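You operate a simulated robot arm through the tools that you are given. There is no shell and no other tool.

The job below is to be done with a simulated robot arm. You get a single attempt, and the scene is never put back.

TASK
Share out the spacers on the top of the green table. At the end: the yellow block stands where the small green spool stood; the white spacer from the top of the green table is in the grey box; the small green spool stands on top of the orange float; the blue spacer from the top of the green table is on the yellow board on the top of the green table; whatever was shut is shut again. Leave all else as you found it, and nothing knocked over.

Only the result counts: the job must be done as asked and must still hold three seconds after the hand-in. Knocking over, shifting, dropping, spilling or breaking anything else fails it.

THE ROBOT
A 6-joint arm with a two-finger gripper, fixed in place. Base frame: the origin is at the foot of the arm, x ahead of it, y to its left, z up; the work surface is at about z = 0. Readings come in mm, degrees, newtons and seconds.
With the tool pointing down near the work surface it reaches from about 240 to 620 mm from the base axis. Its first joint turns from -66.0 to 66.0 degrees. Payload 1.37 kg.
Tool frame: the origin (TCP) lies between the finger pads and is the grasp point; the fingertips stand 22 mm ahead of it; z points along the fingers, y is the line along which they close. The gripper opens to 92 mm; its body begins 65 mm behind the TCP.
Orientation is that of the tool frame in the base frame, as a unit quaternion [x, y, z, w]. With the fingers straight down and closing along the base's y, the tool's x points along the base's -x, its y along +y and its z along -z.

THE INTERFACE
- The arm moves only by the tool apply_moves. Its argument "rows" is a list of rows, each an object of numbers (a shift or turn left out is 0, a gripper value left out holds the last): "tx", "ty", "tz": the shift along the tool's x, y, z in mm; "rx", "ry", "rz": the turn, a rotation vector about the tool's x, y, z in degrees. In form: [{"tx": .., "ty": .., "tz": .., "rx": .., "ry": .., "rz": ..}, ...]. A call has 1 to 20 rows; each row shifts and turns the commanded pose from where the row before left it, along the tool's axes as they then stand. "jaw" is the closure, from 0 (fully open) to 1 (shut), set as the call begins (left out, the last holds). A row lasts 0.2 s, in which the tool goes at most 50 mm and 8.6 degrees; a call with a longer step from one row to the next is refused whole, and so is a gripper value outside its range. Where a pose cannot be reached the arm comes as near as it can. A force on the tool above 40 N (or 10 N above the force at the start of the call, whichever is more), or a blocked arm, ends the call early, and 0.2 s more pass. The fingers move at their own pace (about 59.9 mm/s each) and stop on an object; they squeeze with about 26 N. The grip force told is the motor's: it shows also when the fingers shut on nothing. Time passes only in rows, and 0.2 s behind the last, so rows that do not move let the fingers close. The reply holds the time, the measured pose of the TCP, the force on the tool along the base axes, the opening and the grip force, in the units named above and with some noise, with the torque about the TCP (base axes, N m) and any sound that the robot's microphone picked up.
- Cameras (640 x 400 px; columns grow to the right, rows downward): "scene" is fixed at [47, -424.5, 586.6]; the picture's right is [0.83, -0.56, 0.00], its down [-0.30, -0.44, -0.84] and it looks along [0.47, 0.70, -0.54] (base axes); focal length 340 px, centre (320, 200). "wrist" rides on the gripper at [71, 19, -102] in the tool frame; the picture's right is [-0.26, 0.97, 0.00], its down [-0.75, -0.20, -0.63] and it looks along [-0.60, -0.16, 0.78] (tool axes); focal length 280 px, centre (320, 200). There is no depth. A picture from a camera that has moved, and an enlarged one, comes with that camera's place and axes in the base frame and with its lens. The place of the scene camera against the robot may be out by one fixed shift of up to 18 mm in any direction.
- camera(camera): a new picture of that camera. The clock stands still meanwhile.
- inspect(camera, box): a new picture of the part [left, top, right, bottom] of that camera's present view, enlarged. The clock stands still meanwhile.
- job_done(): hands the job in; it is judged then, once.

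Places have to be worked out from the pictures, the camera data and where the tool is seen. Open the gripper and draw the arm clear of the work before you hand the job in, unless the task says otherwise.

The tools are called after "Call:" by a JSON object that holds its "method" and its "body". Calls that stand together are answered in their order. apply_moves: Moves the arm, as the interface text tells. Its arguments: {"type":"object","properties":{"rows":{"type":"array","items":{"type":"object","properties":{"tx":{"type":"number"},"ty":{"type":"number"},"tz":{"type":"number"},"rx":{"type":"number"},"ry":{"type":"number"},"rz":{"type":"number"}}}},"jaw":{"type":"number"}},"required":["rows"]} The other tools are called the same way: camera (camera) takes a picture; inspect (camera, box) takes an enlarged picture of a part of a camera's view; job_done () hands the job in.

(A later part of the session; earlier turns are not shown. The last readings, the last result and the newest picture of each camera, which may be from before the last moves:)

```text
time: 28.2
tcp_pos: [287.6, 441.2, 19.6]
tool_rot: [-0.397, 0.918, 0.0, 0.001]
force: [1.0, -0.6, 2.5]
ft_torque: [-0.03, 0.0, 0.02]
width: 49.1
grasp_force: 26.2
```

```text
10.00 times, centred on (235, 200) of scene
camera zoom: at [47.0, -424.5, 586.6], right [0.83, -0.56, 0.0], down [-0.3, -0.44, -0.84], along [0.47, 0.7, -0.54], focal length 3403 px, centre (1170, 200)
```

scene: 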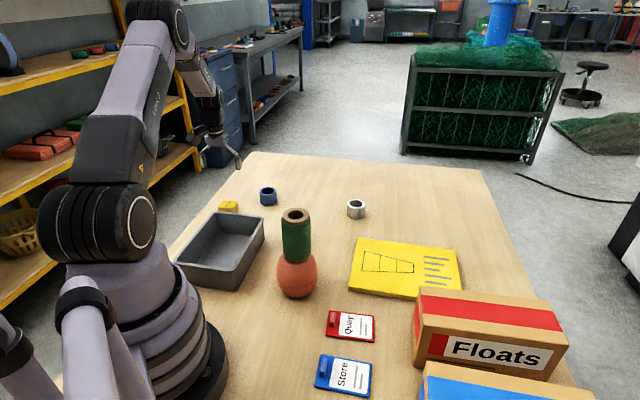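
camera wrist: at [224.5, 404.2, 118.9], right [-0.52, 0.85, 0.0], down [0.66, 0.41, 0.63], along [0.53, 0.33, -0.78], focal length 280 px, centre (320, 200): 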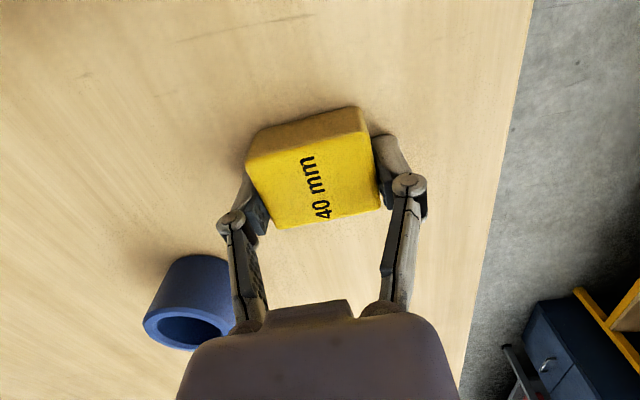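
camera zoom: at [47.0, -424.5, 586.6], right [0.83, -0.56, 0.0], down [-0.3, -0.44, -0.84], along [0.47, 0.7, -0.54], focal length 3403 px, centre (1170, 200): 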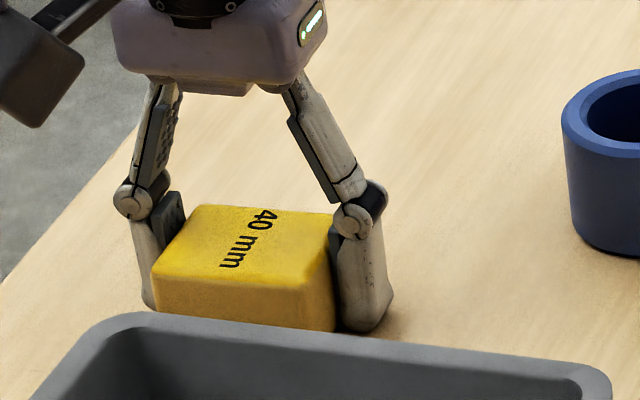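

The block is gripped at 49 mm and still flat on the table, with the TCP at z≈19.6. I'll lift it clear and carry it over to the spool's former spot at (507.5,327.5).

Call:
{"method": "apply_moves", "body": {"rows": [{"tz": -5}, {"tz": -10}, {"tz": -20}, {"tz": -25}, {"tz": -25}, {"tz": -15}, {}]}}

Call:
{"method": "apply_moves", "body": {"rows": [{"tx": -3.8, "ty": -13.5}, {"tx": -7, "ty": -25}, {"tx": -8, "ty": -28}, {"tx": -8, "ty": -28}, {"tx": -8, "ty": -28}, {"tx": -8, "ty": -28}, {"tx": -8, "ty": -28}, {"tx": -8, "ty": -28}, {"tx": -6, "ty": -20}, {"tx": -3, "ty": -12}, {}]}}

Call:
{"method": "camera", "body": {"camera": "wrist"}}

Call:
{"method": "camera", "body": {"camera": "scene"}}

```text
time: 29.8
tcp_pos: [284.6, 441.4, 118.8]
tool_rot: [-0.398, 0.917, 0.0, 0.001]
force: [-0.6, -0.9, -0.5]
ft_torque: [0.01, 0.0, -0.01]
width: 48.8
grasp_force: 26.1
```

```text
time: 32.2
tcp_pos: [506.0, 327.1, 119.4]
tool_rot: [-0.397, 0.918, 0.0, 0.001]
force: [0.7, -1.6, -0.4]
ft_torque: [0.02, 0.0, -0.07]
width: 49.2
grasp_force: 26.2
```

```text
taken
camera wrist: at [444.3, 289.7, 218.8], right [-0.52, 0.85, 0.0], down [0.66, 0.41, 0.63], along [0.53, 0.33, -0.78], focal length 280 px, centre (320, 200)
```

wrist: 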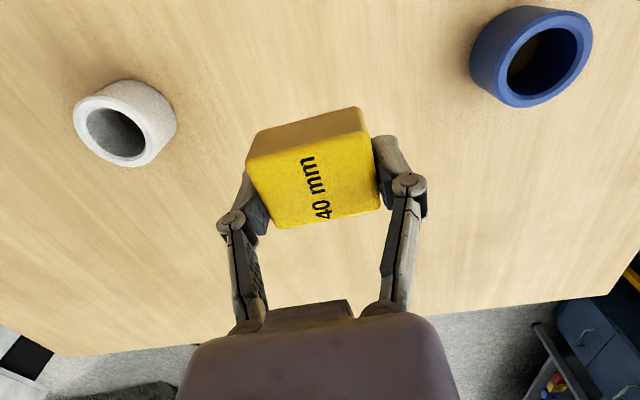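

```text
taken
```

scene: 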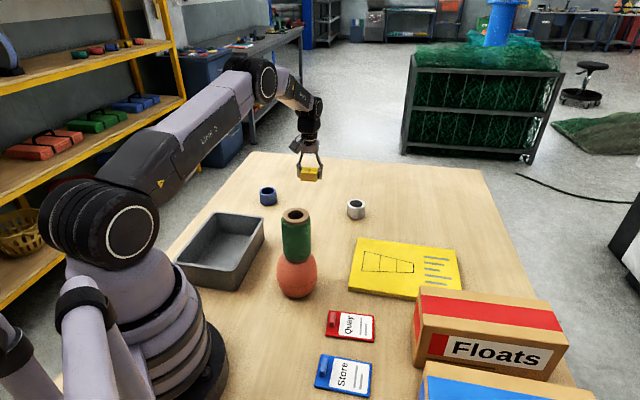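

The block hangs level over the spool's spot and both spacers are clear. I'll descend to just above the table.

Call:
{"method": "apply_moves", "body": {"rows": [{"tx": -0.7, "ty": -0.7, "tz": 15}, {"tz": 22}, {"tz": 22}, {"tz": 18}, {"tz": 12}, {"tz": 5}, {"tz": 2}, {}]}}

Call:
{"method": "apply_moves", "body": {"rows": [{"tz": 0.8}, {"tz": 0.7}, {}]}}

Call:
{"method": "inspect", "body": {"camera": "scene", "box": [270, 150, 350, 220]}}

```text
time: 34.0
tcp_pos: [508.0, 327.5, 23.1]
tool_rot: [-0.397, 0.918, 0.0, 0.001]
force: [0.5, 0.1, -0.3]
ft_torque: [0.0, -0.02, 0.01]
width: 49.2
grasp_force: 25.8
```

```text
time: 34.8
tcp_pos: [507.9, 327.1, 21.6]
tool_rot: [-0.397, 0.918, 0.0, 0.001]
force: [-0.2, -0.5, 0.1]
ft_torque: [0.01, -0.02, 0.0]
width: 49.2
grasp_force: 25.8
```

```text
5.71 times, centred on (310, 185) of scene
camera zoom: at [47.0, -424.5, 586.6], right [0.83, -0.56, 0.0], down [-0.3, -0.44, -0.84], along [0.47, 0.7, -0.54], focal length 1945 px, centre (377, 286)
```

zoom: 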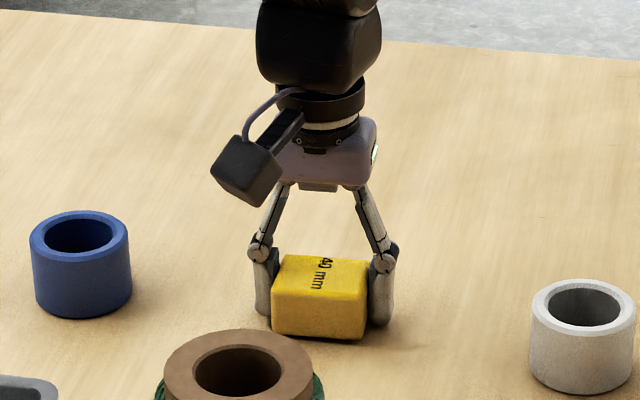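

Still about 2 mm above the grasp height. I'll creep down until light contact.

Call:
{"method": "apply_moves", "body": {"rows": [{"tz": 0.7}, {"tz": 0.5}, {}]}}

Call:
{"method": "apply_moves", "body": {"rows": [{"tz": 0.5}, {"tz": 0.4}, {}]}}

```text
time: 35.6
tcp_pos: [508.1, 327.7, 21.5]
tool_rot: [-0.396, 0.918, 0.0, 0.001]
force: [-0.6, 0.0, -0.9]
ft_torque: [0.03, -0.03, -0.03]
width: 49.1
grasp_force: 26.0
```

```text
time: 36.4
tcp_pos: [507.7, 326.4, 19.7]
tool_rot: [-0.398, 0.918, -0.001, 0.001]
force: [1.2, 0.7, -0.5]
ft_torque: [0.0, 0.01, -0.02]
width: 49.3
grasp_force: 25.6
```

Call:
{"method": "apply_moves", "body": {"rows": [{"tz": 0.4}, {"tz": 0.3}, {}]}}

Call:
{"method": "apply_moves", "body": {"rows": [{"tz": 0.4}, {}]}}

```text
time: 37.2
tcp_pos: [508.1, 328.1, 19.9]
tool_rot: [-0.396, 0.918, -0.001, 0.0]
force: [0.0, 0.6, -2.0]
ft_torque: [-0.02, 0.02, -0.02]
width: 49.2
grasp_force: 25.7
```

```text
time: 37.8
tcp_pos: [507.8, 328.1, 19.6]
tool_rot: [-0.397, 0.918, 0.0, 0.001]
force: [-0.7, -0.8, 0.2]
ft_torque: [-0.01, 0.02, 0.01]
width: 49.4
grasp_force: 25.8
```

Call:
{"method": "apply_moves", "body": {"rows": [{"tz": 0.5}, {}]}}

Call:
{"method": "apply_moves", "body": {"rows": [{"tz": 0.5}, {}]}}

Call:
{"method": "inspect", "body": {"camera": "scene", "box": [290, 170, 330, 215]}}

```text
time: 38.4
tcp_pos: [507.2, 328.6, 19.1]
tool_rot: [-0.396, 0.918, 0.0, 0.001]
force: [-3.3, -2.1, 8.3]
ft_torque: [-0.09, 0.15, -0.01]
width: 49.2
grasp_force: 26.0
```

```text
time: 39.0
tcp_pos: [507.9, 328.2, 19.5]
tool_rot: [-0.396, 0.918, 0.0, 0.002]
force: [-5.3, -3.3, 16.5]
ft_torque: [-0.14, 0.23, -0.03]
width: 49.2
grasp_force: 26.2
```

```text
8.89 times, centred on (310, 192) of scene
camera zoom: at [47.0, -424.5, 586.5], right [0.83, -0.56, 0.0], down [-0.3, -0.44, -0.84], along [0.47, 0.7, -0.54], focal length 3025 px, centre (409, 267)
```

zoom: 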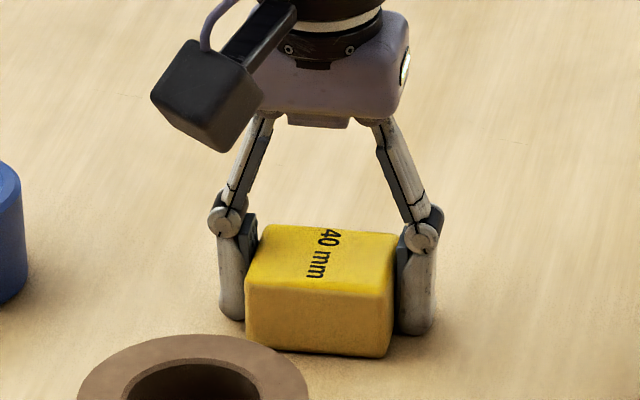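

The block is firmly on the table. I'll relieve the pressure, release it and check it.

Call:
{"method": "apply_moves", "body": {"rows": [{"tz": -0.8}, {}]}}

Call:
{"method": "apply_moves", "body": {"rows": [{}, {}, {}], "jaw": 0}}

Call:
{"method": "apply_moves", "body": {"rows": [{"tz": -8}, {"tz": -15}, {"tz": -25}, {"tz": -30}, {"tz": -30}, {}]}}

Call:
{"method": "camera", "body": {"camera": "wrist"}}

Call:
{"method": "camera", "body": {"camera": "scene"}}

```text
time: 39.6
tcp_pos: [508.9, 328.5, 19.4]
tool_rot: [-0.396, 0.918, -0.001, 0.002]
force: [-1.7, -0.5, 13.3]
ft_torque: [-0.08, 0.14, -0.01]
width: 49.2
grasp_force: 25.9
```

```text
time: 40.4
tcp_pos: [508.6, 328.4, 17.3]
tool_rot: [-0.397, 0.918, -0.001, 0.0]
force: [0.5, -0.4, -0.7]
ft_torque: [0.0, -0.02, -0.01]
width: 92.3
grasp_force: 0.1
```

```text
time: 41.8
tcp_pos: [506.1, 327.0, 126.8]
tool_rot: [-0.396, 0.918, 0.0, 0.001]
force: [0.1, 0.3, -0.5]
ft_torque: [0.03, -0.01, -0.02]
width: 92.0
grasp_force: 0.0
```

```text
taken
camera wrist: at [444.4, 289.4, 226.3], right [-0.52, 0.85, 0.0], down [0.66, 0.41, 0.63], along [0.53, 0.33, -0.78], focal length 280 px, centre (320, 200)
```

wrist: 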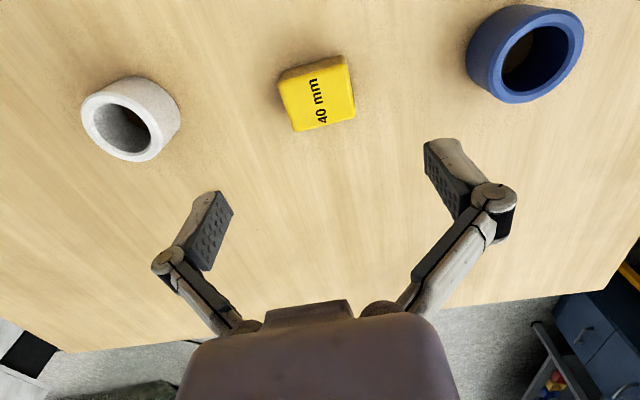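

```text
taken
```

scene: 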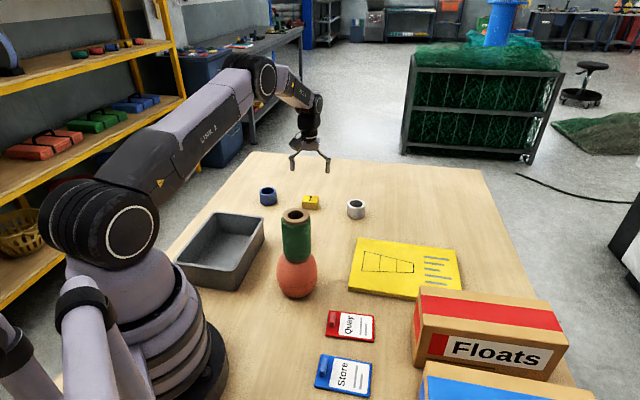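

The block stands at (508,328), in the spool's place. Re-triangulated with the table at z≈-10, white is at ≈(597,210) (r≈633, right at the reach limit) and blue at ≈(410,426). I'll yaw the gripper tangentially and move above white to see how far the vertical reach goes.

Call:
{"method": "apply_moves", "body": {"rows": [{"rz": 6.8}, {"rz": 6.8}, {"rz": 6.8}, {"rz": 6.9}, {"tx": -4, "ty": -12}, {"tx": -8, "ty": -24}, {"tx": -8.6, "ty": -26}, {"tx": -8.6, "ty": -26}, {"tx": -8.6, "ty": -26}, {"tx": -5.4, "ty": -16}, {"tx": -3.4, "ty": -10}, {}]}}

Call:
{"method": "camera", "body": {"camera": "wrist"}}

Call:
{"method": "camera", "body": {"camera": "scene"}}

```text
time: 44.4
tcp_pos: [598.4, 210.8, 128.2]
tool_rot: [-0.169, 0.986, 0.0, 0.001]
force: [0.1, -0.6, 0.8]
ft_torque: [0.04, -0.01, -0.01]
width: 92.1
grasp_force: 0.1
```

```text
taken
camera wrist: at [524.7, 206.1, 226.6], right [-0.07, 1.0, 0.0], down [0.78, 0.06, 0.63], along [0.62, 0.05, -0.78], focal length 280 px, centre (320, 200)
```

wrist: 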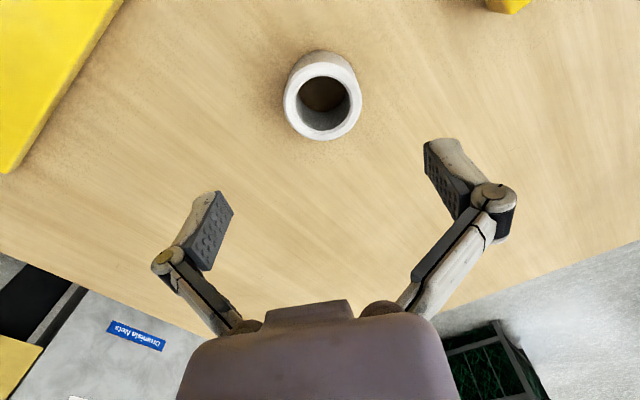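

```text
taken
```

scene: 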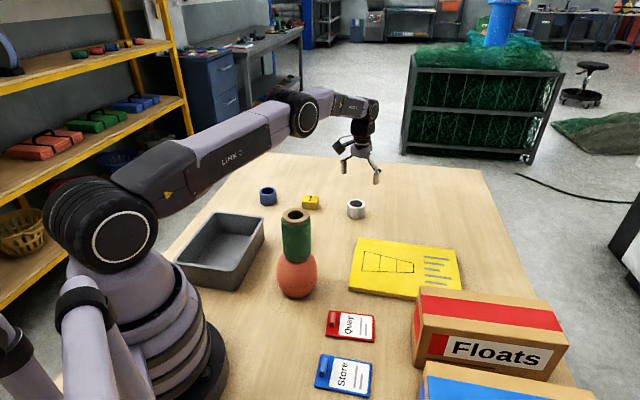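

The arm reached (598,211) with the tool vertical. I'll zoom to refine the white spacer's location.

Call:
{"method": "inspect", "body": {"camera": "wrist", "box": [260, 30, 390, 150]}}

```text
3.33 times, centred on (325, 90) of wrist
camera zoom: at [524.7, 206.1, 226.6], right [-0.07, 1.0, 0.0], down [0.78, 0.06, 0.63], along [0.62, 0.05, -0.78], focal length 935 px, centre (303, 567)
```

zoom: 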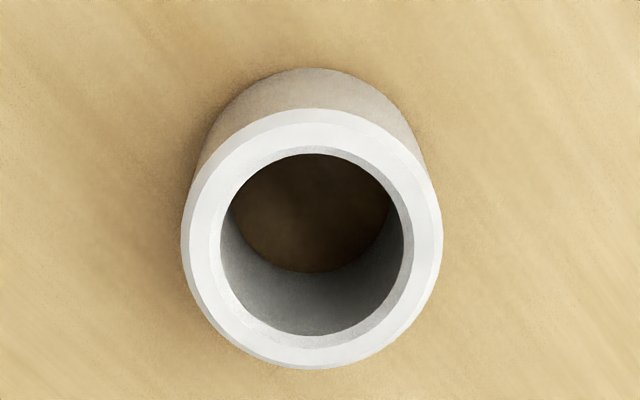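

White is at ≈(594.4,213.4), ≈55 mm across, with its top at z≈27. I'll correct the alignment and descend around it, checking that the arm still tracks at this reach.

Call:
{"method": "apply_moves", "body": {"rows": [{"tx": 2.5, "ty": 3.8}, {"tz": 15}, {"tz": 20}, {"tz": 20}, {"tz": 15}, {"tz": 10}, {}]}}

Call:
{"method": "camera", "body": {"camera": "wrist"}}

Call:
{"method": "inspect", "body": {"camera": "scene", "box": [310, 150, 410, 230]}}

```text
time: 46.0
tcp_pos: [594.3, 213.5, 47.1]
tool_rot: [-0.169, 0.986, 0.0, 0.001]
force: [-0.3, 0.3, 0.0]
ft_torque: [0.02, 0.02, -0.02]
width: 92.2
grasp_force: 0.0
```

```text
taken
camera wrist: at [521.8, 209.0, 146.1], right [-0.07, 1.0, 0.0], down [0.78, 0.06, 0.63], along [0.63, 0.05, -0.78], focal length 280 px, centre (320, 200)
```

wrist: 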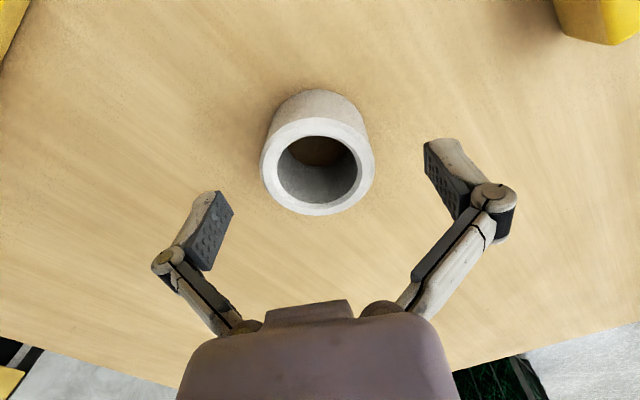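

```text
5.00 times, centred on (360, 190) of scene
camera zoom: at [47.0, -424.5, 586.6], right [0.83, -0.56, 0.0], down [-0.3, -0.44, -0.84], along [0.47, 0.7, -0.54], focal length 1702 px, centre (120, 250)
```

zoom: 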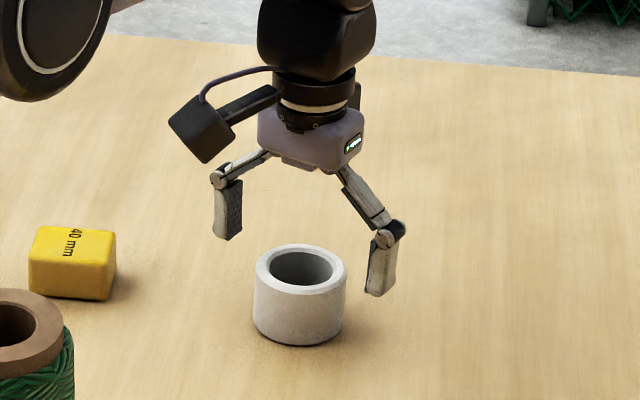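

White is centred between the fingers. I'll descend the remaining 27 mm and close.

Call:
{"method": "apply_moves", "body": {"rows": [{"tz": 10}, {"tz": 8}, {"tz": 6}, {"tz": 3}, {}]}}

Call:
{"method": "apply_moves", "body": {"rows": [{}, {}, {}, {}, {}], "jaw": 1}}

Call:
{"method": "inspect", "body": {"camera": "scene", "box": [310, 150, 410, 230]}}

Call:
{"method": "camera", "body": {"camera": "wrist"}}

```text
time: 47.2
tcp_pos: [593.0, 211.9, 21.4]
tool_rot: [-0.168, 0.986, 0.0, 0.001]
force: [0.1, 0.9, -0.8]
ft_torque: [0.02, 0.0, 0.01]
width: 92.1
grasp_force: 0.1
```

```text
time: 48.4
tcp_pos: [593.4, 212.9, 20.5]
tool_rot: [-0.169, 0.986, 0.001, 0.002]
force: [-1.5, -1.5, 3.1]
ft_torque: [-0.04, 0.01, 0.04]
width: 52.3
grasp_force: 26.0
```

```text
5.00 times, centred on (360, 190) of scene
camera zoom: at [47.0, -424.5, 586.6], right [0.83, -0.56, 0.0], down [-0.3, -0.44, -0.84], along [0.47, 0.7, -0.54], focal length 1702 px, centre (120, 250)
```

zoom: 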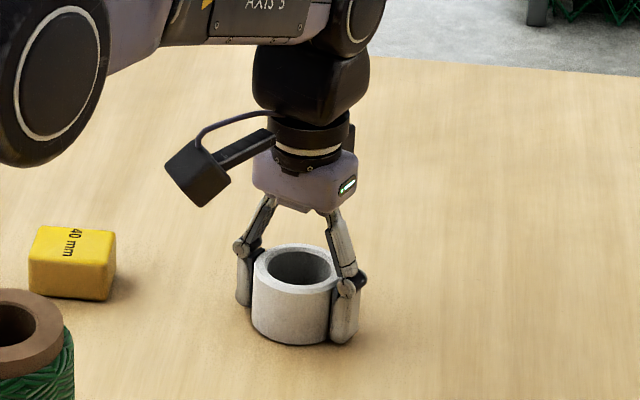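

```text
taken
camera wrist: at [519.4, 208.3, 120.2], right [-0.07, 1.0, 0.0], down [0.78, 0.06, 0.63], along [0.63, 0.05, -0.78], focal length 280 px, centre (320, 200)
```

wrist: 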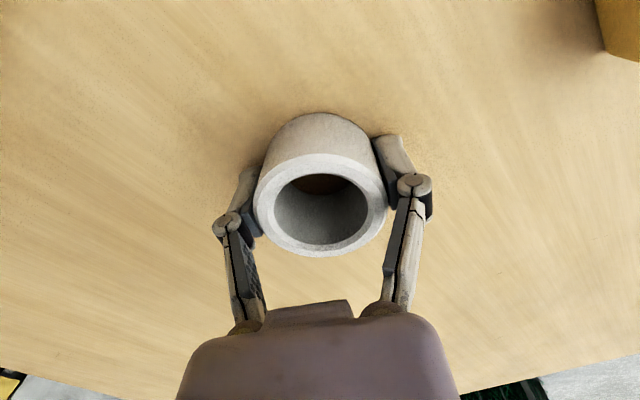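

White is gripped at 52 mm with the TCP at z≈20.6, and nothing nearby was touched. I'll lift it, carry it over towards the grey box centre at ≈(199,237), then yaw so the fingers open along the box's long axis.

Call:
{"method": "apply_moves", "body": {"rows": [{"tz": -6}, {"tz": -14}, {"tz": -20}, {"tz": -20}, {}]}}

Call:
{"method": "apply_moves", "body": {"rows": [{"tx": 12, "ty": 5, "tz": -5}, {"tx": 24, "ty": 10, "tz": -8}, {"tx": 27, "ty": 11.5, "tz": -9}, {"tx": 27, "ty": 11.5, "tz": -9}, {"tx": 27, "ty": 11.5, "tz": -9}, {"tx": 27, "ty": 11.5, "tz": -9}, {"tx": 27, "ty": 11.5, "tz": -9}, {"tx": 27, "ty": 11.5, "tz": -9}, {"tx": 27, "ty": 11.5, "tz": -9}, {"tx": 27, "ty": 11.5, "tz": -9}, {"tx": 27, "ty": 11.5, "tz": -9}, {"tx": 27, "ty": 11.5, "tz": -9}, {"tx": 27, "ty": 11.5, "tz": -7}, {"tx": 20, "ty": 8.5}, {"tx": 10.5, "ty": 4}, {}]}}

Call:
{"method": "camera", "body": {"camera": "wrist"}}

Call:
{"method": "camera", "body": {"camera": "scene"}}

```text
time: 49.6
tcp_pos: [599.6, 215.1, 79.7]
tool_rot: [-0.168, 0.986, 0.0, 0.0]
force: [0.0, -0.8, -0.9]
ft_torque: [-0.01, 0.04, -0.03]
width: 52.4
grasp_force: 26.0
out of reach, approached as far as the arm can: row 3
```

```text
time: 53.0
tcp_pos: [543.5, 342.0, 138.4]
tool_rot: [-0.169, 0.986, 0.0, 0.0]
force: [0.3, -0.1, -1.5]
ft_torque: [0.04, -0.01, 0.0]
width: 52.3
grasp_force: 25.9
out of reach, approached as far as the arm can: row 1, 2, 3, 4, 5, 6, 7, 8, 9, 10, 11, 12, 13, 14, 15
```

```text
taken
camera wrist: at [469.9, 336.5, 237.3], right [-0.07, 1.0, 0.0], down [0.78, 0.06, 0.63], along [0.62, 0.05, -0.78], focal length 280 px, centre (320, 200)
```

wrist: 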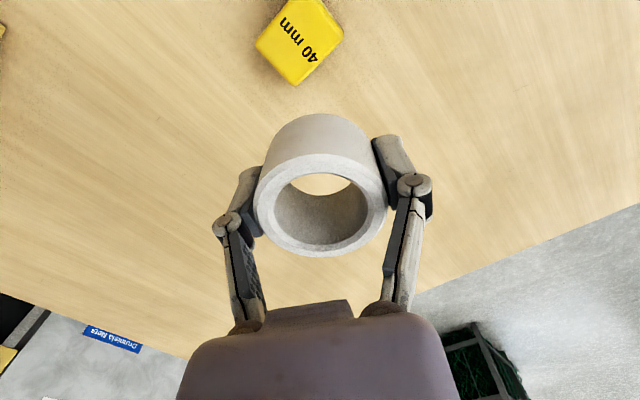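

```text
taken
```

scene: 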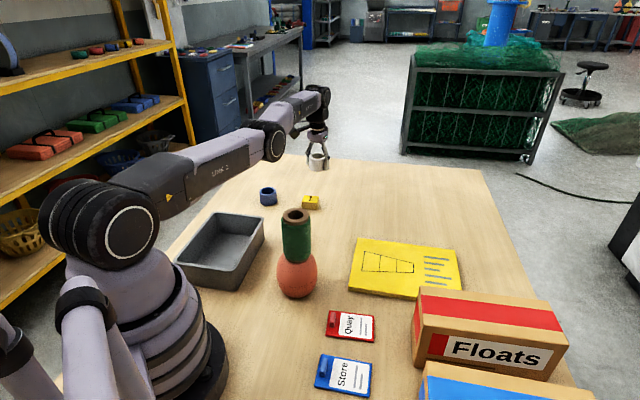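

The arm got stuck near full extension and drifted sideways to (543,342,138). The spacer is still held, and nothing has been touched. I'll send an empty row to see what the commanded pose does.

Call:
{"method": "apply_moves", "body": {"rows": [{}]}}

```text
time: 53.4
tcp_pos: [544.0, 340.3, 138.0]
tool_rot: [-0.169, 0.986, 0.0, 0.0]
force: [0.0, -0.3, -0.4]
ft_torque: [0.02, 0.0, 0.0]
width: 52.5
grasp_force: 26.3
```

The commanded pose is simply the reached pose. I'll try small inward steps to break out of the stretched configuration.

Call:
{"method": "apply_moves", "body": {"rows": [{"tx": 3}, {"tx": 3}, {}]}}

```text
time: 54.2
tcp_pos: [544.5, 341.6, 137.3]
tool_rot: [-0.169, 0.986, 0.001, 0.0]
force: [-0.4, -0.4, -0.6]
ft_torque: [-0.01, 0.0, -0.01]
width: 52.6
grasp_force: 25.6
out of reach, approached as far as the arm can: row 1
```

Call:
{"method": "apply_moves", "body": {"rows": [{"tx": 5, "ty": -1.2}, {"tx": 5, "ty": -1.2}, {"tx": 5, "ty": -1.2}, {}]}}

```text
time: 55.2
tcp_pos: [544.1, 340.7, 138.3]
tool_rot: [-0.169, 0.986, 0.0, 0.001]
force: [0.9, -0.8, -0.8]
ft_torque: [-0.02, -0.02, 0.03]
width: 52.3
grasp_force: 25.4
out of reach, approached as far as the arm can: row 1, 2, 3
```

The arm sits on its fully stretched sphere, which is a singularity. I'll try very small inward steps, which need only a modest elbow bend each.

Call:
{"method": "apply_moves", "body": {"rows": [{"tx": 0.3}, {"tx": 0.3}, {"tx": 0.4}, {"tx": 0.5}, {"tx": 0.7}, {"tx": 0.9}, {"tx": 1.2}, {"tx": 1.5}, {}]}}

```text
time: 57.2
tcp_pos: [543.7, 340.0, 138.6]
tool_rot: [-0.168, 0.986, 0.0, 0.001]
force: [-0.7, -0.7, 0.0]
ft_torque: [0.01, -0.02, 0.01]
width: 52.2
grasp_force: 26.5
out of reach, approached as far as the arm can: row 6
```

Pure inward steps don't bend the elbow. A small tool tilt (fingers outward, so the wrist goes inward) involves the elbow joint directly, so I'll try that.

Call:
{"method": "apply_moves", "body": {"rows": [{"ry": -3}, {}]}}

Call:
{"method": "apply_moves", "body": {"rows": [{"ry": -3}, {}]}}

Call:
{"method": "camera", "body": {"camera": "scene"}}

```text
time: 57.8
tcp_pos: [550.9, 347.0, 138.6]
tool_rot: [-0.169, 0.985, 0.004, 0.025]
force: [0.5, 0.7, -0.8]
ft_torque: [0.01, -0.03, -0.02]
width: 52.5
grasp_force: 25.9
out of reach, approached as far as the arm can: row 1
```

```text
time: 58.4
tcp_pos: [559.3, 353.0, 138.3]
tool_rot: [-0.17, 0.984, 0.009, 0.052]
force: [1.0, -0.2, -0.6]
ft_torque: [-0.01, 0.02, 0.02]
width: 52.4
grasp_force: 25.8
out of reach, approached as far as the arm can: row 1
```

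```text
taken
```

scene: 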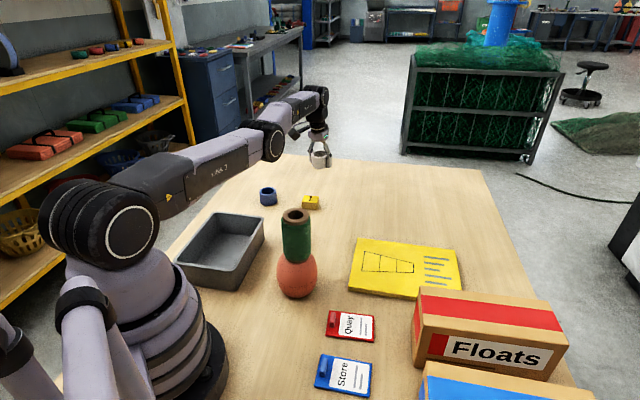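

The tilt moved only the wrist joint, so the elbow may be at its straight limit in that direction. I'll tilt the opposite way while asking for extra inward motion.

Call:
{"method": "apply_moves", "body": {"rows": [{"tx": 16, "ry": 3}, {"tx": 16, "ry": 3}, {}]}}

```text
time: 59.2
tcp_pos: [538.1, 347.2, 134.9]
tool_rot: [-0.169, 0.986, 0.0, -0.001]
force: [-0.8, 0.0, -1.5]
ft_torque: [0.0, 0.04, -0.03]
width: 52.5
grasp_force: 25.6
out of reach, approached as far as the arm can: row 1, 2
```

Still on the stretched sphere. Kinematically, tipping the fingers inward should bend the elbow in the permitted direction, so I'll use a bigger inward tilt with a larger inward shift.

Call:
{"method": "apply_moves", "body": {"rows": [{"tx": 45, "ry": 8}, {}]}}

Call:
{"method": "apply_moves", "body": {"rows": [{"tx": 45, "ry": 4}, {}]}}

Call:
{"method": "camera", "body": {"camera": "scene"}}

```text
time: 59.8
tcp_pos: [511.4, 340.3, 142.0]
tool_rot: [-0.169, 0.983, -0.012, -0.07]
force: [-0.6, -0.3, -1.0]
ft_torque: [0.0, 0.03, 0.01]
width: 52.4
grasp_force: 26.0
out of reach, approached as far as the arm can: row 1
```

```text
time: 60.4
tcp_pos: [503.0, 342.4, 149.6]
tool_rot: [-0.167, 0.982, -0.014, -0.086]
force: [0.4, 1.1, 0.1]
ft_torque: [0.0, -0.01, 0.0]
width: 52.4
grasp_force: 25.9
out of reach, approached as far as the arm can: row 1
```

```text
taken
```

scene: 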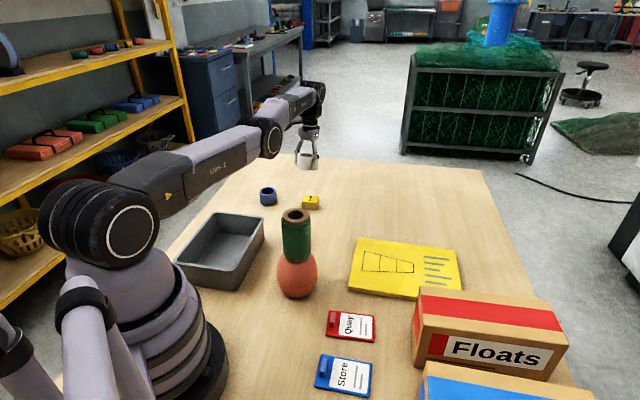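

The last step fell short in tilt, which suggests the wrist joint is near its limit. Asking for upward motion plus inward tilt should now force the elbow to bend.

Call:
{"method": "apply_moves", "body": {"rows": [{"tx": 20, "tz": -30, "ry": 5}, {}]}}

Call:
{"method": "apply_moves", "body": {"rows": [{"tx": 20, "tz": -30, "ry": 5}, {}]}}

Call:
{"method": "camera", "body": {"camera": "scene"}}

```text
time: 61.0
tcp_pos: [483.3, 332.1, 184.0]
tool_rot: [-0.166, 0.975, -0.025, -0.146]
force: [-0.3, 0.5, -0.7]
ft_torque: [0.01, 0.0, 0.01]
width: 52.4
grasp_force: 26.2
out of reach, approached as far as the arm can: row 1
```

```text
time: 61.6
tcp_pos: [467.1, 323.7, 216.4]
tool_rot: [-0.166, 0.968, -0.032, -0.186]
force: [-0.6, 0.5, -0.7]
ft_torque: [0.01, 0.0, 0.01]
width: 52.6
grasp_force: 25.9
out of reach, approached as far as the arm can: row 1
```

```text
taken
```

scene: 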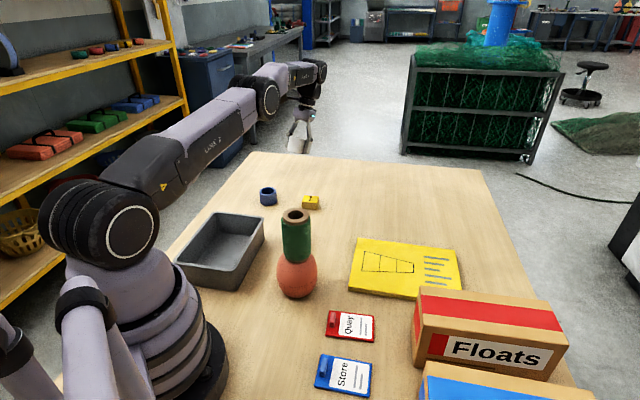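

Possibly slightly off the stretched sphere now. I'll test a small pure inward/up step.

Call:
{"method": "apply_moves", "body": {"rows": [{"tx": 8, "tz": -8}, {"tx": 8, "tz": -8}, {}]}}

```text
time: 62.4
tcp_pos: [457.5, 320.4, 237.4]
tool_rot: [-0.166, 0.968, -0.033, -0.187]
force: [0.2, -0.2, -0.5]
ft_torque: [0.01, 0.01, -0.01]
width: 52.2
grasp_force: 26.2
```

That tracked fully with no out-of-reach flag, so the elbow is bent again. I'll move further inward, then tilt the tool back to vertical.

Call:
{"method": "apply_moves", "body": {"rows": [{"tx": 10, "ty": -1.5, "tz": 4}, {"tx": 15, "ty": -2, "tz": 6}, {"tx": 15, "ty": -2, "tz": 6}, {"tx": 15, "ty": -2, "tz": 6}, {}]}}

Call:
{"method": "camera", "body": {"camera": "scene"}}

Call:
{"method": "camera", "body": {"camera": "wrist"}}

```text
time: 63.6
tcp_pos: [404.8, 295.3, 238.3]
tool_rot: [-0.167, 0.968, -0.032, -0.187]
force: [-0.4, -0.4, -1.3]
ft_torque: [0.01, 0.0, 0.03]
width: 52.3
grasp_force: 26.4
```

```text
taken
```

scene: 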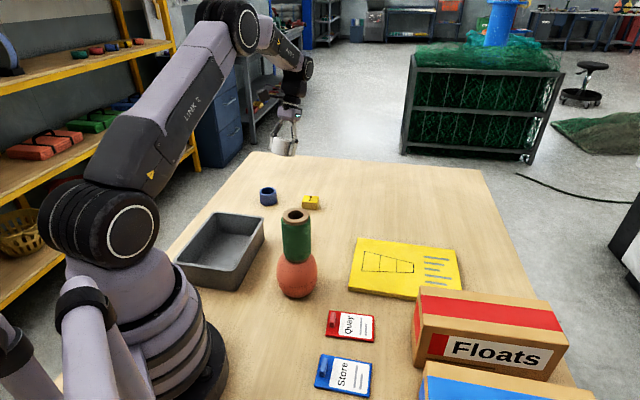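

```text
taken
camera wrist: at [372.2, 304.5, 356.3], right [-0.09, 0.99, -0.1], down [0.95, 0.12, 0.3], along [0.31, -0.06, -0.95], focal length 280 px, centre (320, 200)
```

wrist: 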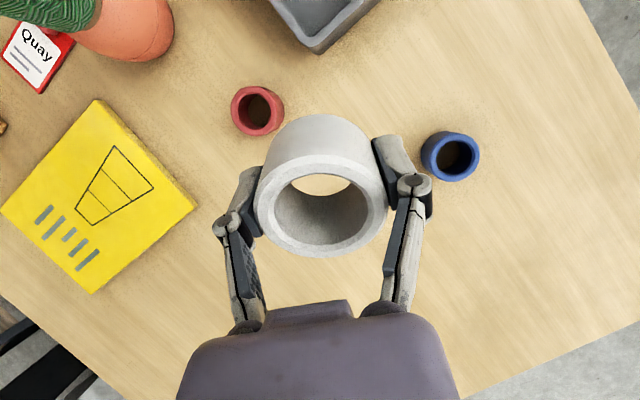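

Normal elbow-up posture is restored and white is still held unchanged. I'll tilt the tool back to vertical.

Call:
{"method": "apply_moves", "body": {"rows": [{"ry": -7.3}, {"ry": -7.3}, {"ry": -7.2}, {}]}}

```text
time: 64.6
tcp_pos: [405.9, 294.4, 238.2]
tool_rot: [-0.169, 0.986, 0.0, 0.0]
force: [0.2, 0.7, -0.4]
ft_torque: [0.01, 0.01, 0.02]
width: 52.4
grasp_force: 25.8
```

The tool is vertical again. Now I'll carry white over the grey box and yaw so the fingers open along the box's long axis.

Call:
{"method": "apply_moves", "body": {"rows": [{"tx": 14, "ty": 1, "tz": 3}, {"tx": 26, "ty": 1.7, "tz": 6}, {"tx": 28, "ty": 1.9, "tz": 6}, {"tx": 28, "ty": 1.9, "tz": 6}, {"tx": 28, "ty": 1.9, "tz": 6}, {"tx": 28, "ty": 1.9, "tz": 6}, {"tx": 28, "ty": 1.9, "tz": 6}, {"tx": 22, "ty": 1.5, "tz": 6}, {"tx": 12, "ty": 0.7, "tz": 3}, {}]}}

Call:
{"method": "apply_moves", "body": {"rows": [{"rz": 8.2}, {"rz": 8.2}, {"rz": 8.2}, {"rz": 8.2}, {"rz": 8.2}, {"rz": 8.2}, {"rz": 8.2}, {"rz": 8}, {}]}}

Call:
{"method": "camera", "body": {"camera": "wrist"}}

Call:
{"method": "camera", "body": {"camera": "scene"}}

```text
time: 66.8
tcp_pos: [198.6, 236.4, 191.2]
tool_rot: [-0.168, 0.986, 0.0, 0.0]
force: [0.0, -0.5, -1.2]
ft_torque: [-0.01, 0.01, 0.02]
width: 52.5
grasp_force: 26.1
```

```text
time: 68.8
tcp_pos: [197.7, 236.4, 189.8]
tool_rot: [0.392, 0.92, -0.001, 0.0]
force: [0.6, 0.2, -0.9]
ft_torque: [-0.01, 0.01, 0.02]
width: 52.5
grasp_force: 26.3
```

```text
taken
camera wrist: at [163.6, 302.5, 289.9], right [0.88, 0.48, 0.0], down [0.38, -0.68, 0.62], along [0.3, -0.55, -0.78], focal length 280 px, centre (320, 200)
```

wrist: 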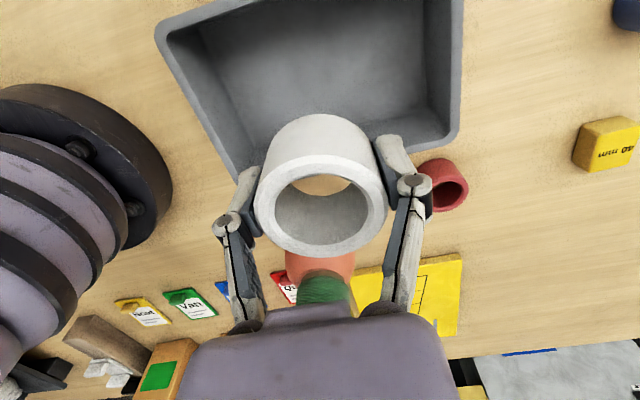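

```text
taken
```

scene: 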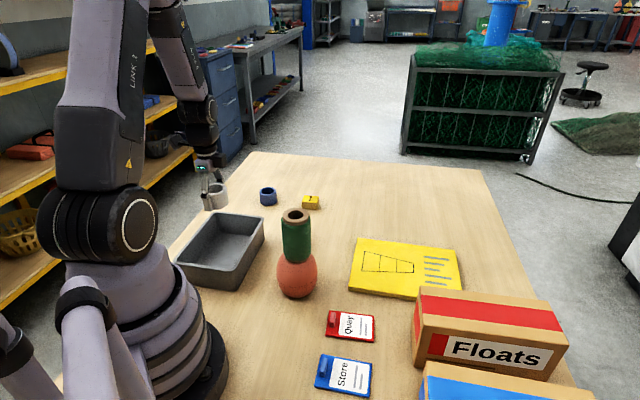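

White is over the box centre (≈(202,237.5)), with the fingers aligned to the long axis. I'll centre it and descend into the box.

Call:
{"method": "apply_moves", "body": {"rows": [{"tx": -2, "ty": 3.6}, {"tz": 15}, {"tz": 25}, {"tz": 25}, {"tz": 25}, {"tz": 25}, {"tz": 15}, {"tz": 10}, {}]}}

Call:
{"method": "camera", "body": {"camera": "wrist"}}

Call:
{"method": "inspect", "body": {"camera": "scene", "box": [160, 140, 320, 300]}}

```text
time: 70.8
tcp_pos: [202.8, 237.4, 51.2]
tool_rot: [0.391, 0.921, -0.001, 0.0]
force: [0.0, 0.9, -0.7]
ft_torque: [-0.02, 0.01, -0.01]
width: 52.5
grasp_force: 25.5
```

```text
taken
camera wrist: at [167.6, 304.0, 149.5], right [0.88, 0.48, 0.0], down [0.38, -0.68, 0.62], along [0.3, -0.55, -0.78], focal length 280 px, centre (320, 200)
```

wrist: 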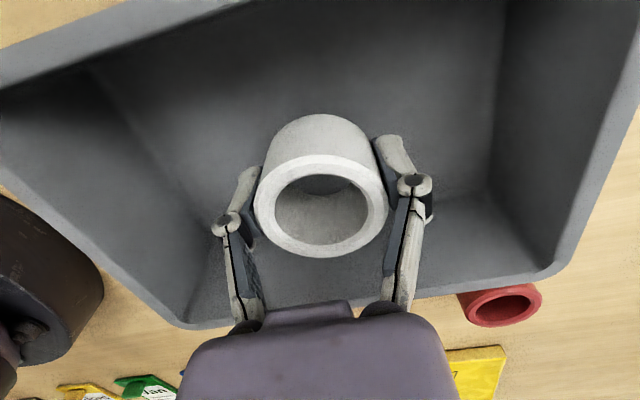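

```text
2.50 times, centred on (240, 220) of scene
camera zoom: at [47.0, -424.5, 586.6], right [0.83, -0.56, 0.0], down [-0.3, -0.44, -0.84], along [0.47, 0.7, -0.54], focal length 851 px, centre (520, 150)
```

zoom: 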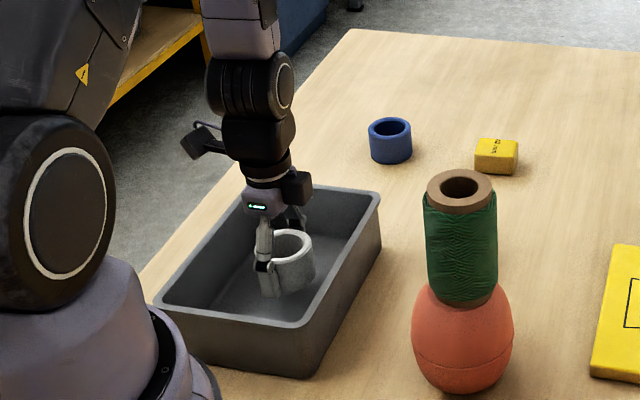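

The spacer is inside the box with ample clearance to the walls. I'll continue down slowly until it touches the floor.

Call:
{"method": "apply_moves", "body": {"rows": [{"tz": 8}, {"tz": 6}, {"tz": 4}, {"tz": 2}, {}]}}

Call:
{"method": "apply_moves", "body": {"rows": [{"tz": 0.8}, {"tz": 0.8}, {"tz": 0.8}, {}]}}

```text
time: 72.0
tcp_pos: [202.5, 238.1, 30.0]
tool_rot: [0.391, 0.921, -0.001, 0.001]
force: [0.0, -0.3, 0.8]
ft_torque: [-0.02, 0.02, -0.02]
width: 52.5
grasp_force: 25.6
```

```text
time: 73.0
tcp_pos: [203.3, 238.6, 26.0]
tool_rot: [0.391, 0.92, 0.0, 0.0]
force: [-0.3, 0.8, -0.8]
ft_torque: [-0.02, -0.05, 0.01]
width: 52.3
grasp_force: 26.3
```

Call:
{"method": "apply_moves", "body": {"rows": [{"tz": 0.7}, {"tz": 0.7}, {}]}}

Call:
{"method": "apply_moves", "body": {"rows": [{"tz": 0.7}, {"tz": 0.6}, {}]}}

```text
time: 73.8
tcp_pos: [201.8, 238.1, 26.6]
tool_rot: [0.39, 0.921, -0.001, 0.0]
force: [-0.8, 0.6, 0.6]
ft_torque: [0.0, 0.0, 0.0]
width: 52.5
grasp_force: 26.1
```

```text
time: 74.6
tcp_pos: [202.2, 237.2, 25.3]
tool_rot: [0.39, 0.921, -0.001, -0.001]
force: [-0.4, 0.1, 1.2]
ft_torque: [-0.03, 0.01, 0.0]
width: 52.4
grasp_force: 26.1
```

No contact yet at z≈25.5; I'll continue creeping down.

Call:
{"method": "apply_moves", "body": {"rows": [{"tz": 0.6}, {"tz": 0.6}, {}]}}

Call:
{"method": "apply_moves", "body": {"rows": [{"tz": 0.6}, {"tz": 0.6}, {}]}}

```text
time: 75.4
tcp_pos: [201.8, 238.5, 24.7]
tool_rot: [0.391, 0.921, 0.0, 0.0]
force: [-1.1, -1.9, 18.6]
ft_torque: [-0.07, -0.01, 0.0]
width: 52.5
grasp_force: 26.0
```

```text
time: 76.2
tcp_pos: [202.7, 236.9, 23.4]
tool_rot: [0.39, 0.921, -0.001, 0.0]
force: [-1.7, -1.2, 18.7]
ft_torque: [-0.03, 0.0, 0.0]
width: 52.5
grasp_force: 26.3
```

Contact with the box floor. I'll relieve the pressure, open, and rise straight out.

Call:
{"method": "apply_moves", "body": {"rows": [{"tz": -1.2}, {}]}}

Call:
{"method": "apply_moves", "body": {"rows": [{}, {}, {}], "jaw": 0.15}}

Call:
{"method": "apply_moves", "body": {"rows": [{"tz": -6}, {"tz": -14}, {"tz": -25}, {"tz": -30}, {"tz": -30}, {"tz": -30}, {"tz": -20}, {}]}}

Call:
{"method": "camera", "body": {"camera": "wrist"}}

Call:
{"method": "camera", "body": {"camera": "scene"}}

```text
time: 76.8
tcp_pos: [203.0, 238.6, 23.7]
tool_rot: [0.391, 0.92, -0.001, 0.0]
force: [-0.3, 0.0, -0.4]
ft_torque: [-0.02, -0.01, 0.0]
width: 52.6
grasp_force: 26.1
```

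```text
time: 77.6
tcp_pos: [202.2, 237.7, 24.2]
tool_rot: [0.391, 0.92, -0.001, 0.0]
force: [0.6, -1.0, 0.4]
ft_torque: [0.03, 0.02, -0.01]
width: 78.1
grasp_force: 0.0
```

```text
time: 79.4
tcp_pos: [202.9, 238.1, 179.3]
tool_rot: [0.39, 0.921, -0.001, 0.0]
force: [0.2, 0.0, -1.2]
ft_torque: [0.01, 0.03, -0.01]
width: 78.0
grasp_force: 0.1
```

```text
taken
camera wrist: at [168.2, 303.2, 278.5], right [0.88, 0.48, 0.0], down [0.38, -0.68, 0.62], along [0.3, -0.55, -0.78], focal length 280 px, centre (320, 200)
```

wrist: 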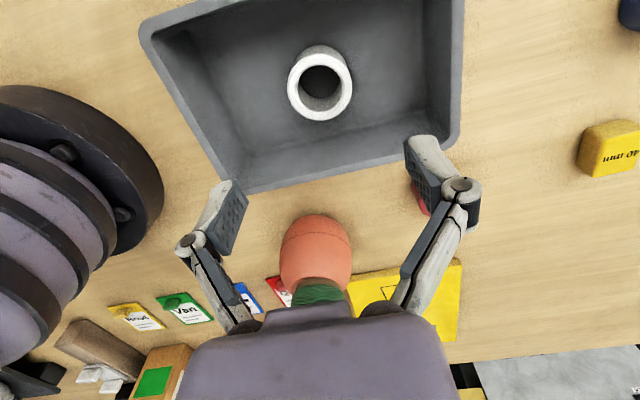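

```text
taken
```

scene: 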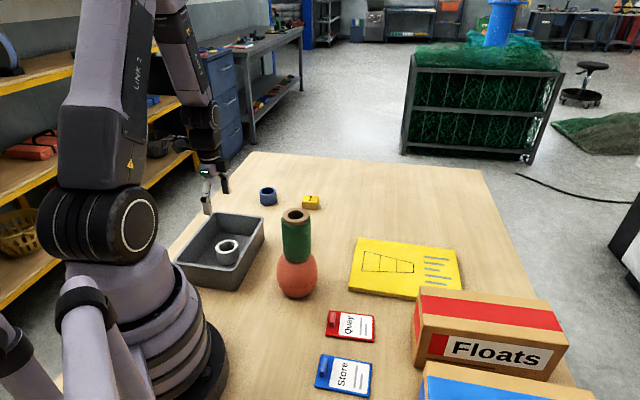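

White is in the box and the rest is unchanged. Next is the blue spacer: I'll yaw back to the base-aligned orientation and move above ≈(410,425).

Call:
{"method": "apply_moves", "body": {"rows": [{"rz": -7.7}, {"rz": -7.7}, {"rz": -7.7}, {"rz": -7.7}, {"rz": -7.7}, {"rz": -7.6}, {}], "jaw": 0}}

Call:
{"method": "apply_moves", "body": {"rows": [{"tx": -10, "ty": 9, "tz": 0}, {"tx": -18, "ty": 16, "tz": 3}, {"tx": -21, "ty": 19, "tz": 3}, {"tx": -21, "ty": 19, "tz": 3}, {"tx": -21, "ty": 19, "tz": 3}, {"tx": -21, "ty": 19, "tz": 3}, {"tx": -21, "ty": 19, "tz": 3}, {"tx": -21, "ty": 19, "tz": 3}, {"tx": -21, "ty": 19, "tz": 3}, {"tx": -18, "ty": 16, "tz": 3}, {"tx": -12, "ty": 11, "tz": 2}, {}]}}

Call:
{"method": "camera", "body": {"camera": "wrist"}}

Call:
{"method": "camera", "body": {"camera": "scene"}}

```text
time: 81.0
tcp_pos: [202.6, 236.7, 179.6]
tool_rot: [-0.003, 1.0, 0.0, -0.001]
force: [-0.4, -0.1, 0.8]
ft_torque: [0.02, 0.04, 0.0]
width: 92.1
grasp_force: 0.1
```

```text
time: 83.6
tcp_pos: [406.3, 423.9, 149.5]
tool_rot: [-0.001, 1.0, 0.0, 0.0]
force: [0.0, 0.3, -0.3]
ft_torque: [0.02, 0.01, 0.0]
width: 92.0
grasp_force: 0.0
```

```text
taken
camera wrist: at [336.5, 443.8, 249.5], right [0.26, 0.97, 0.0], down [0.75, -0.2, 0.62], along [0.6, -0.16, -0.78], focal length 280 px, centre (320, 200)
```

wrist: 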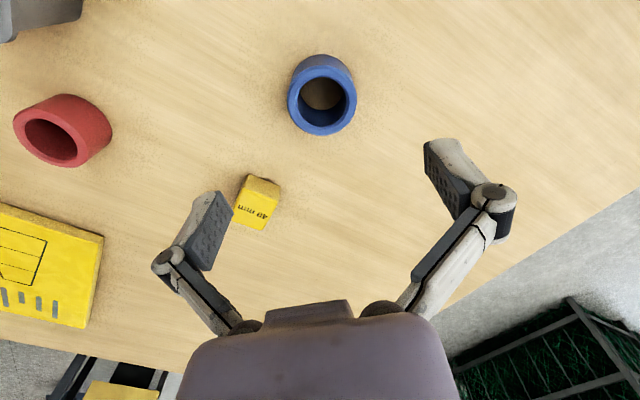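

```text
taken
```

scene: 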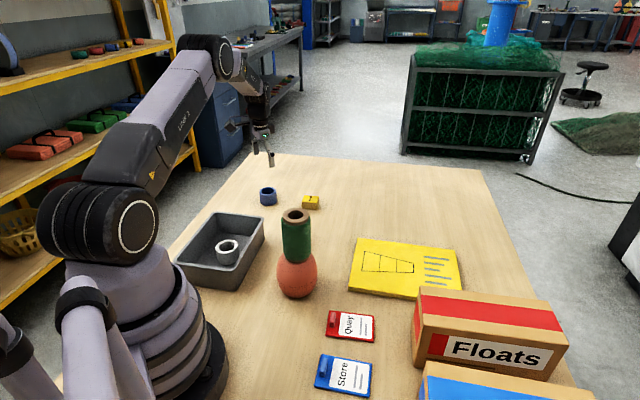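

Call:
{"method": "inspect", "body": {"camera": "wrist", "box": [260, 40, 390, 150]}}

```text
3.64 times, centred on (325, 95) of wrist
camera zoom: at [336.5, 443.8, 249.5], right [0.26, 0.97, 0.0], down [0.75, -0.2, 0.62], along [0.6, -0.16, -0.78], focal length 1020 px, centre (302, 582)
```

zoom: 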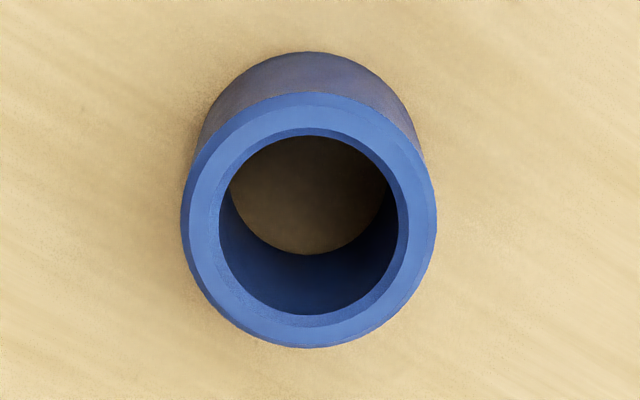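

Blue is at ≈(410.6,425.5), about 3.5 mm ahead and 1.7 mm left of the tool axis. I'll correct and descend partway.

Call:
{"method": "apply_moves", "body": {"rows": [{"tx": -3.5, "ty": 1.7}, {"tz": 18}, {"tz": 25}, {"tz": 25}, {"tz": 20}, {"tz": 12}, {}]}}

Call:
{"method": "camera", "body": {"camera": "wrist"}}

Call:
{"method": "inspect", "body": {"camera": "scene", "box": [210, 130, 330, 230]}}

```text
time: 85.2
tcp_pos: [410.1, 426.9, 48.9]
tool_rot: [-0.001, 1.0, 0.0, -0.001]
force: [0.5, 0.8, 0.1]
ft_torque: [-0.02, -0.01, 0.01]
width: 91.9
grasp_force: 0.0
```

```text
taken
camera wrist: at [339.0, 445.7, 149.1], right [0.26, 0.97, 0.0], down [0.75, -0.2, 0.62], along [0.6, -0.16, -0.78], focal length 280 px, centre (320, 200)
```

wrist: 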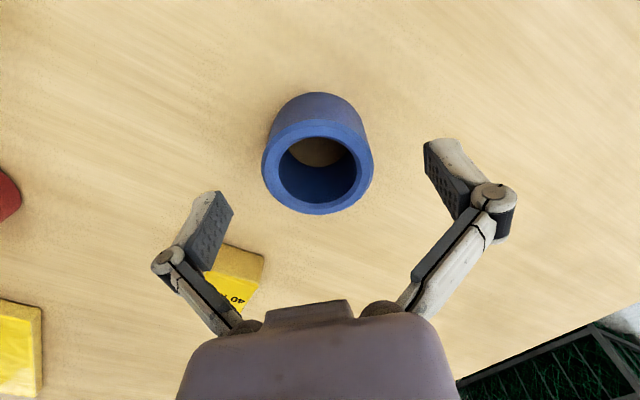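

```text
4.00 times, centred on (270, 180) of scene
camera zoom: at [47.0, -424.5, 586.6], right [0.83, -0.56, 0.0], down [-0.3, -0.44, -0.84], along [0.47, 0.7, -0.54], focal length 1361 px, centre (520, 280)
```

zoom: 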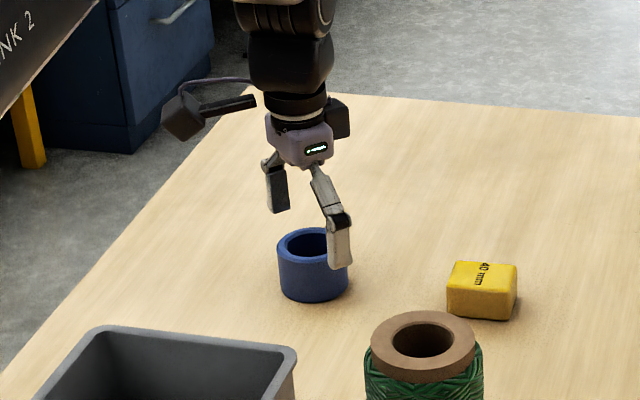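

Blue is well centred between the fingers. I'll descend the last 28 mm and close.

Call:
{"method": "apply_moves", "body": {"rows": [{"tz": 10}, {"tz": 9}, {"tz": 6}, {"tz": 3}, {}]}}

Call:
{"method": "apply_moves", "body": {"rows": [{}, {}, {}, {}, {}], "jaw": 1}}

Call:
{"method": "camera", "body": {"camera": "wrist"}}

Call:
{"method": "inspect", "body": {"camera": "scene", "box": [210, 130, 330, 230]}}

```text
time: 86.4
tcp_pos: [410.7, 425.4, 21.4]
tool_rot: [-0.002, 1.0, 0.0, 0.0]
force: [-0.1, -0.6, -0.2]
ft_torque: [0.02, 0.01, 0.01]
width: 92.2
grasp_force: 0.1
```

```text
time: 87.6
tcp_pos: [410.6, 425.1, 20.6]
tool_rot: [-0.001, 1.0, 0.0, 0.0]
force: [0.1, -1.9, 5.5]
ft_torque: [-0.05, 0.04, 0.01]
width: 53.0
grasp_force: 25.8
```

```text
taken
camera wrist: at [339.6, 445.5, 121.4], right [0.26, 0.97, 0.0], down [0.75, -0.2, 0.62], along [0.6, -0.16, -0.78], focal length 280 px, centre (320, 200)
```

wrist: 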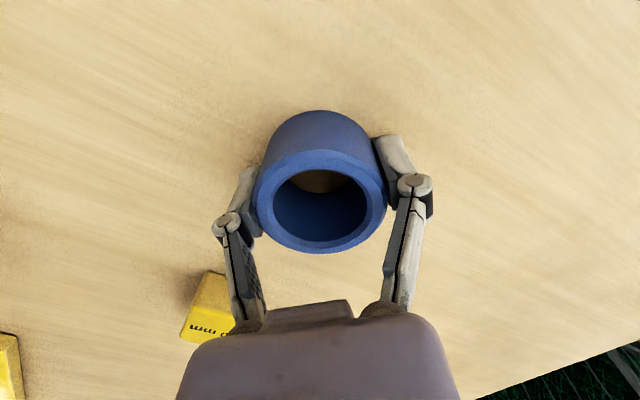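

```text
4.00 times, centred on (270, 180) of scene
camera zoom: at [47.0, -424.5, 586.5], right [0.83, -0.56, 0.0], down [-0.3, -0.44, -0.84], along [0.47, 0.7, -0.54], focal length 1361 px, centre (520, 280)
```

zoom: 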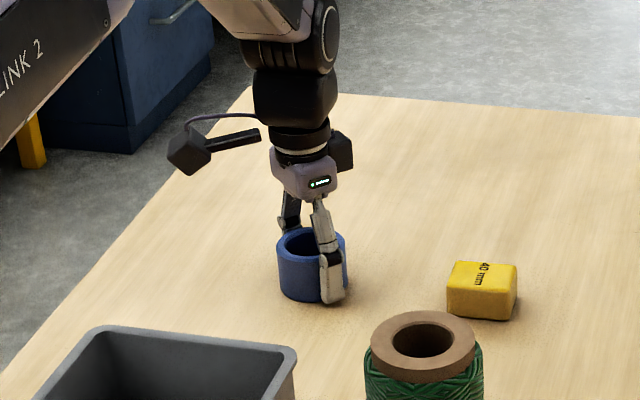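

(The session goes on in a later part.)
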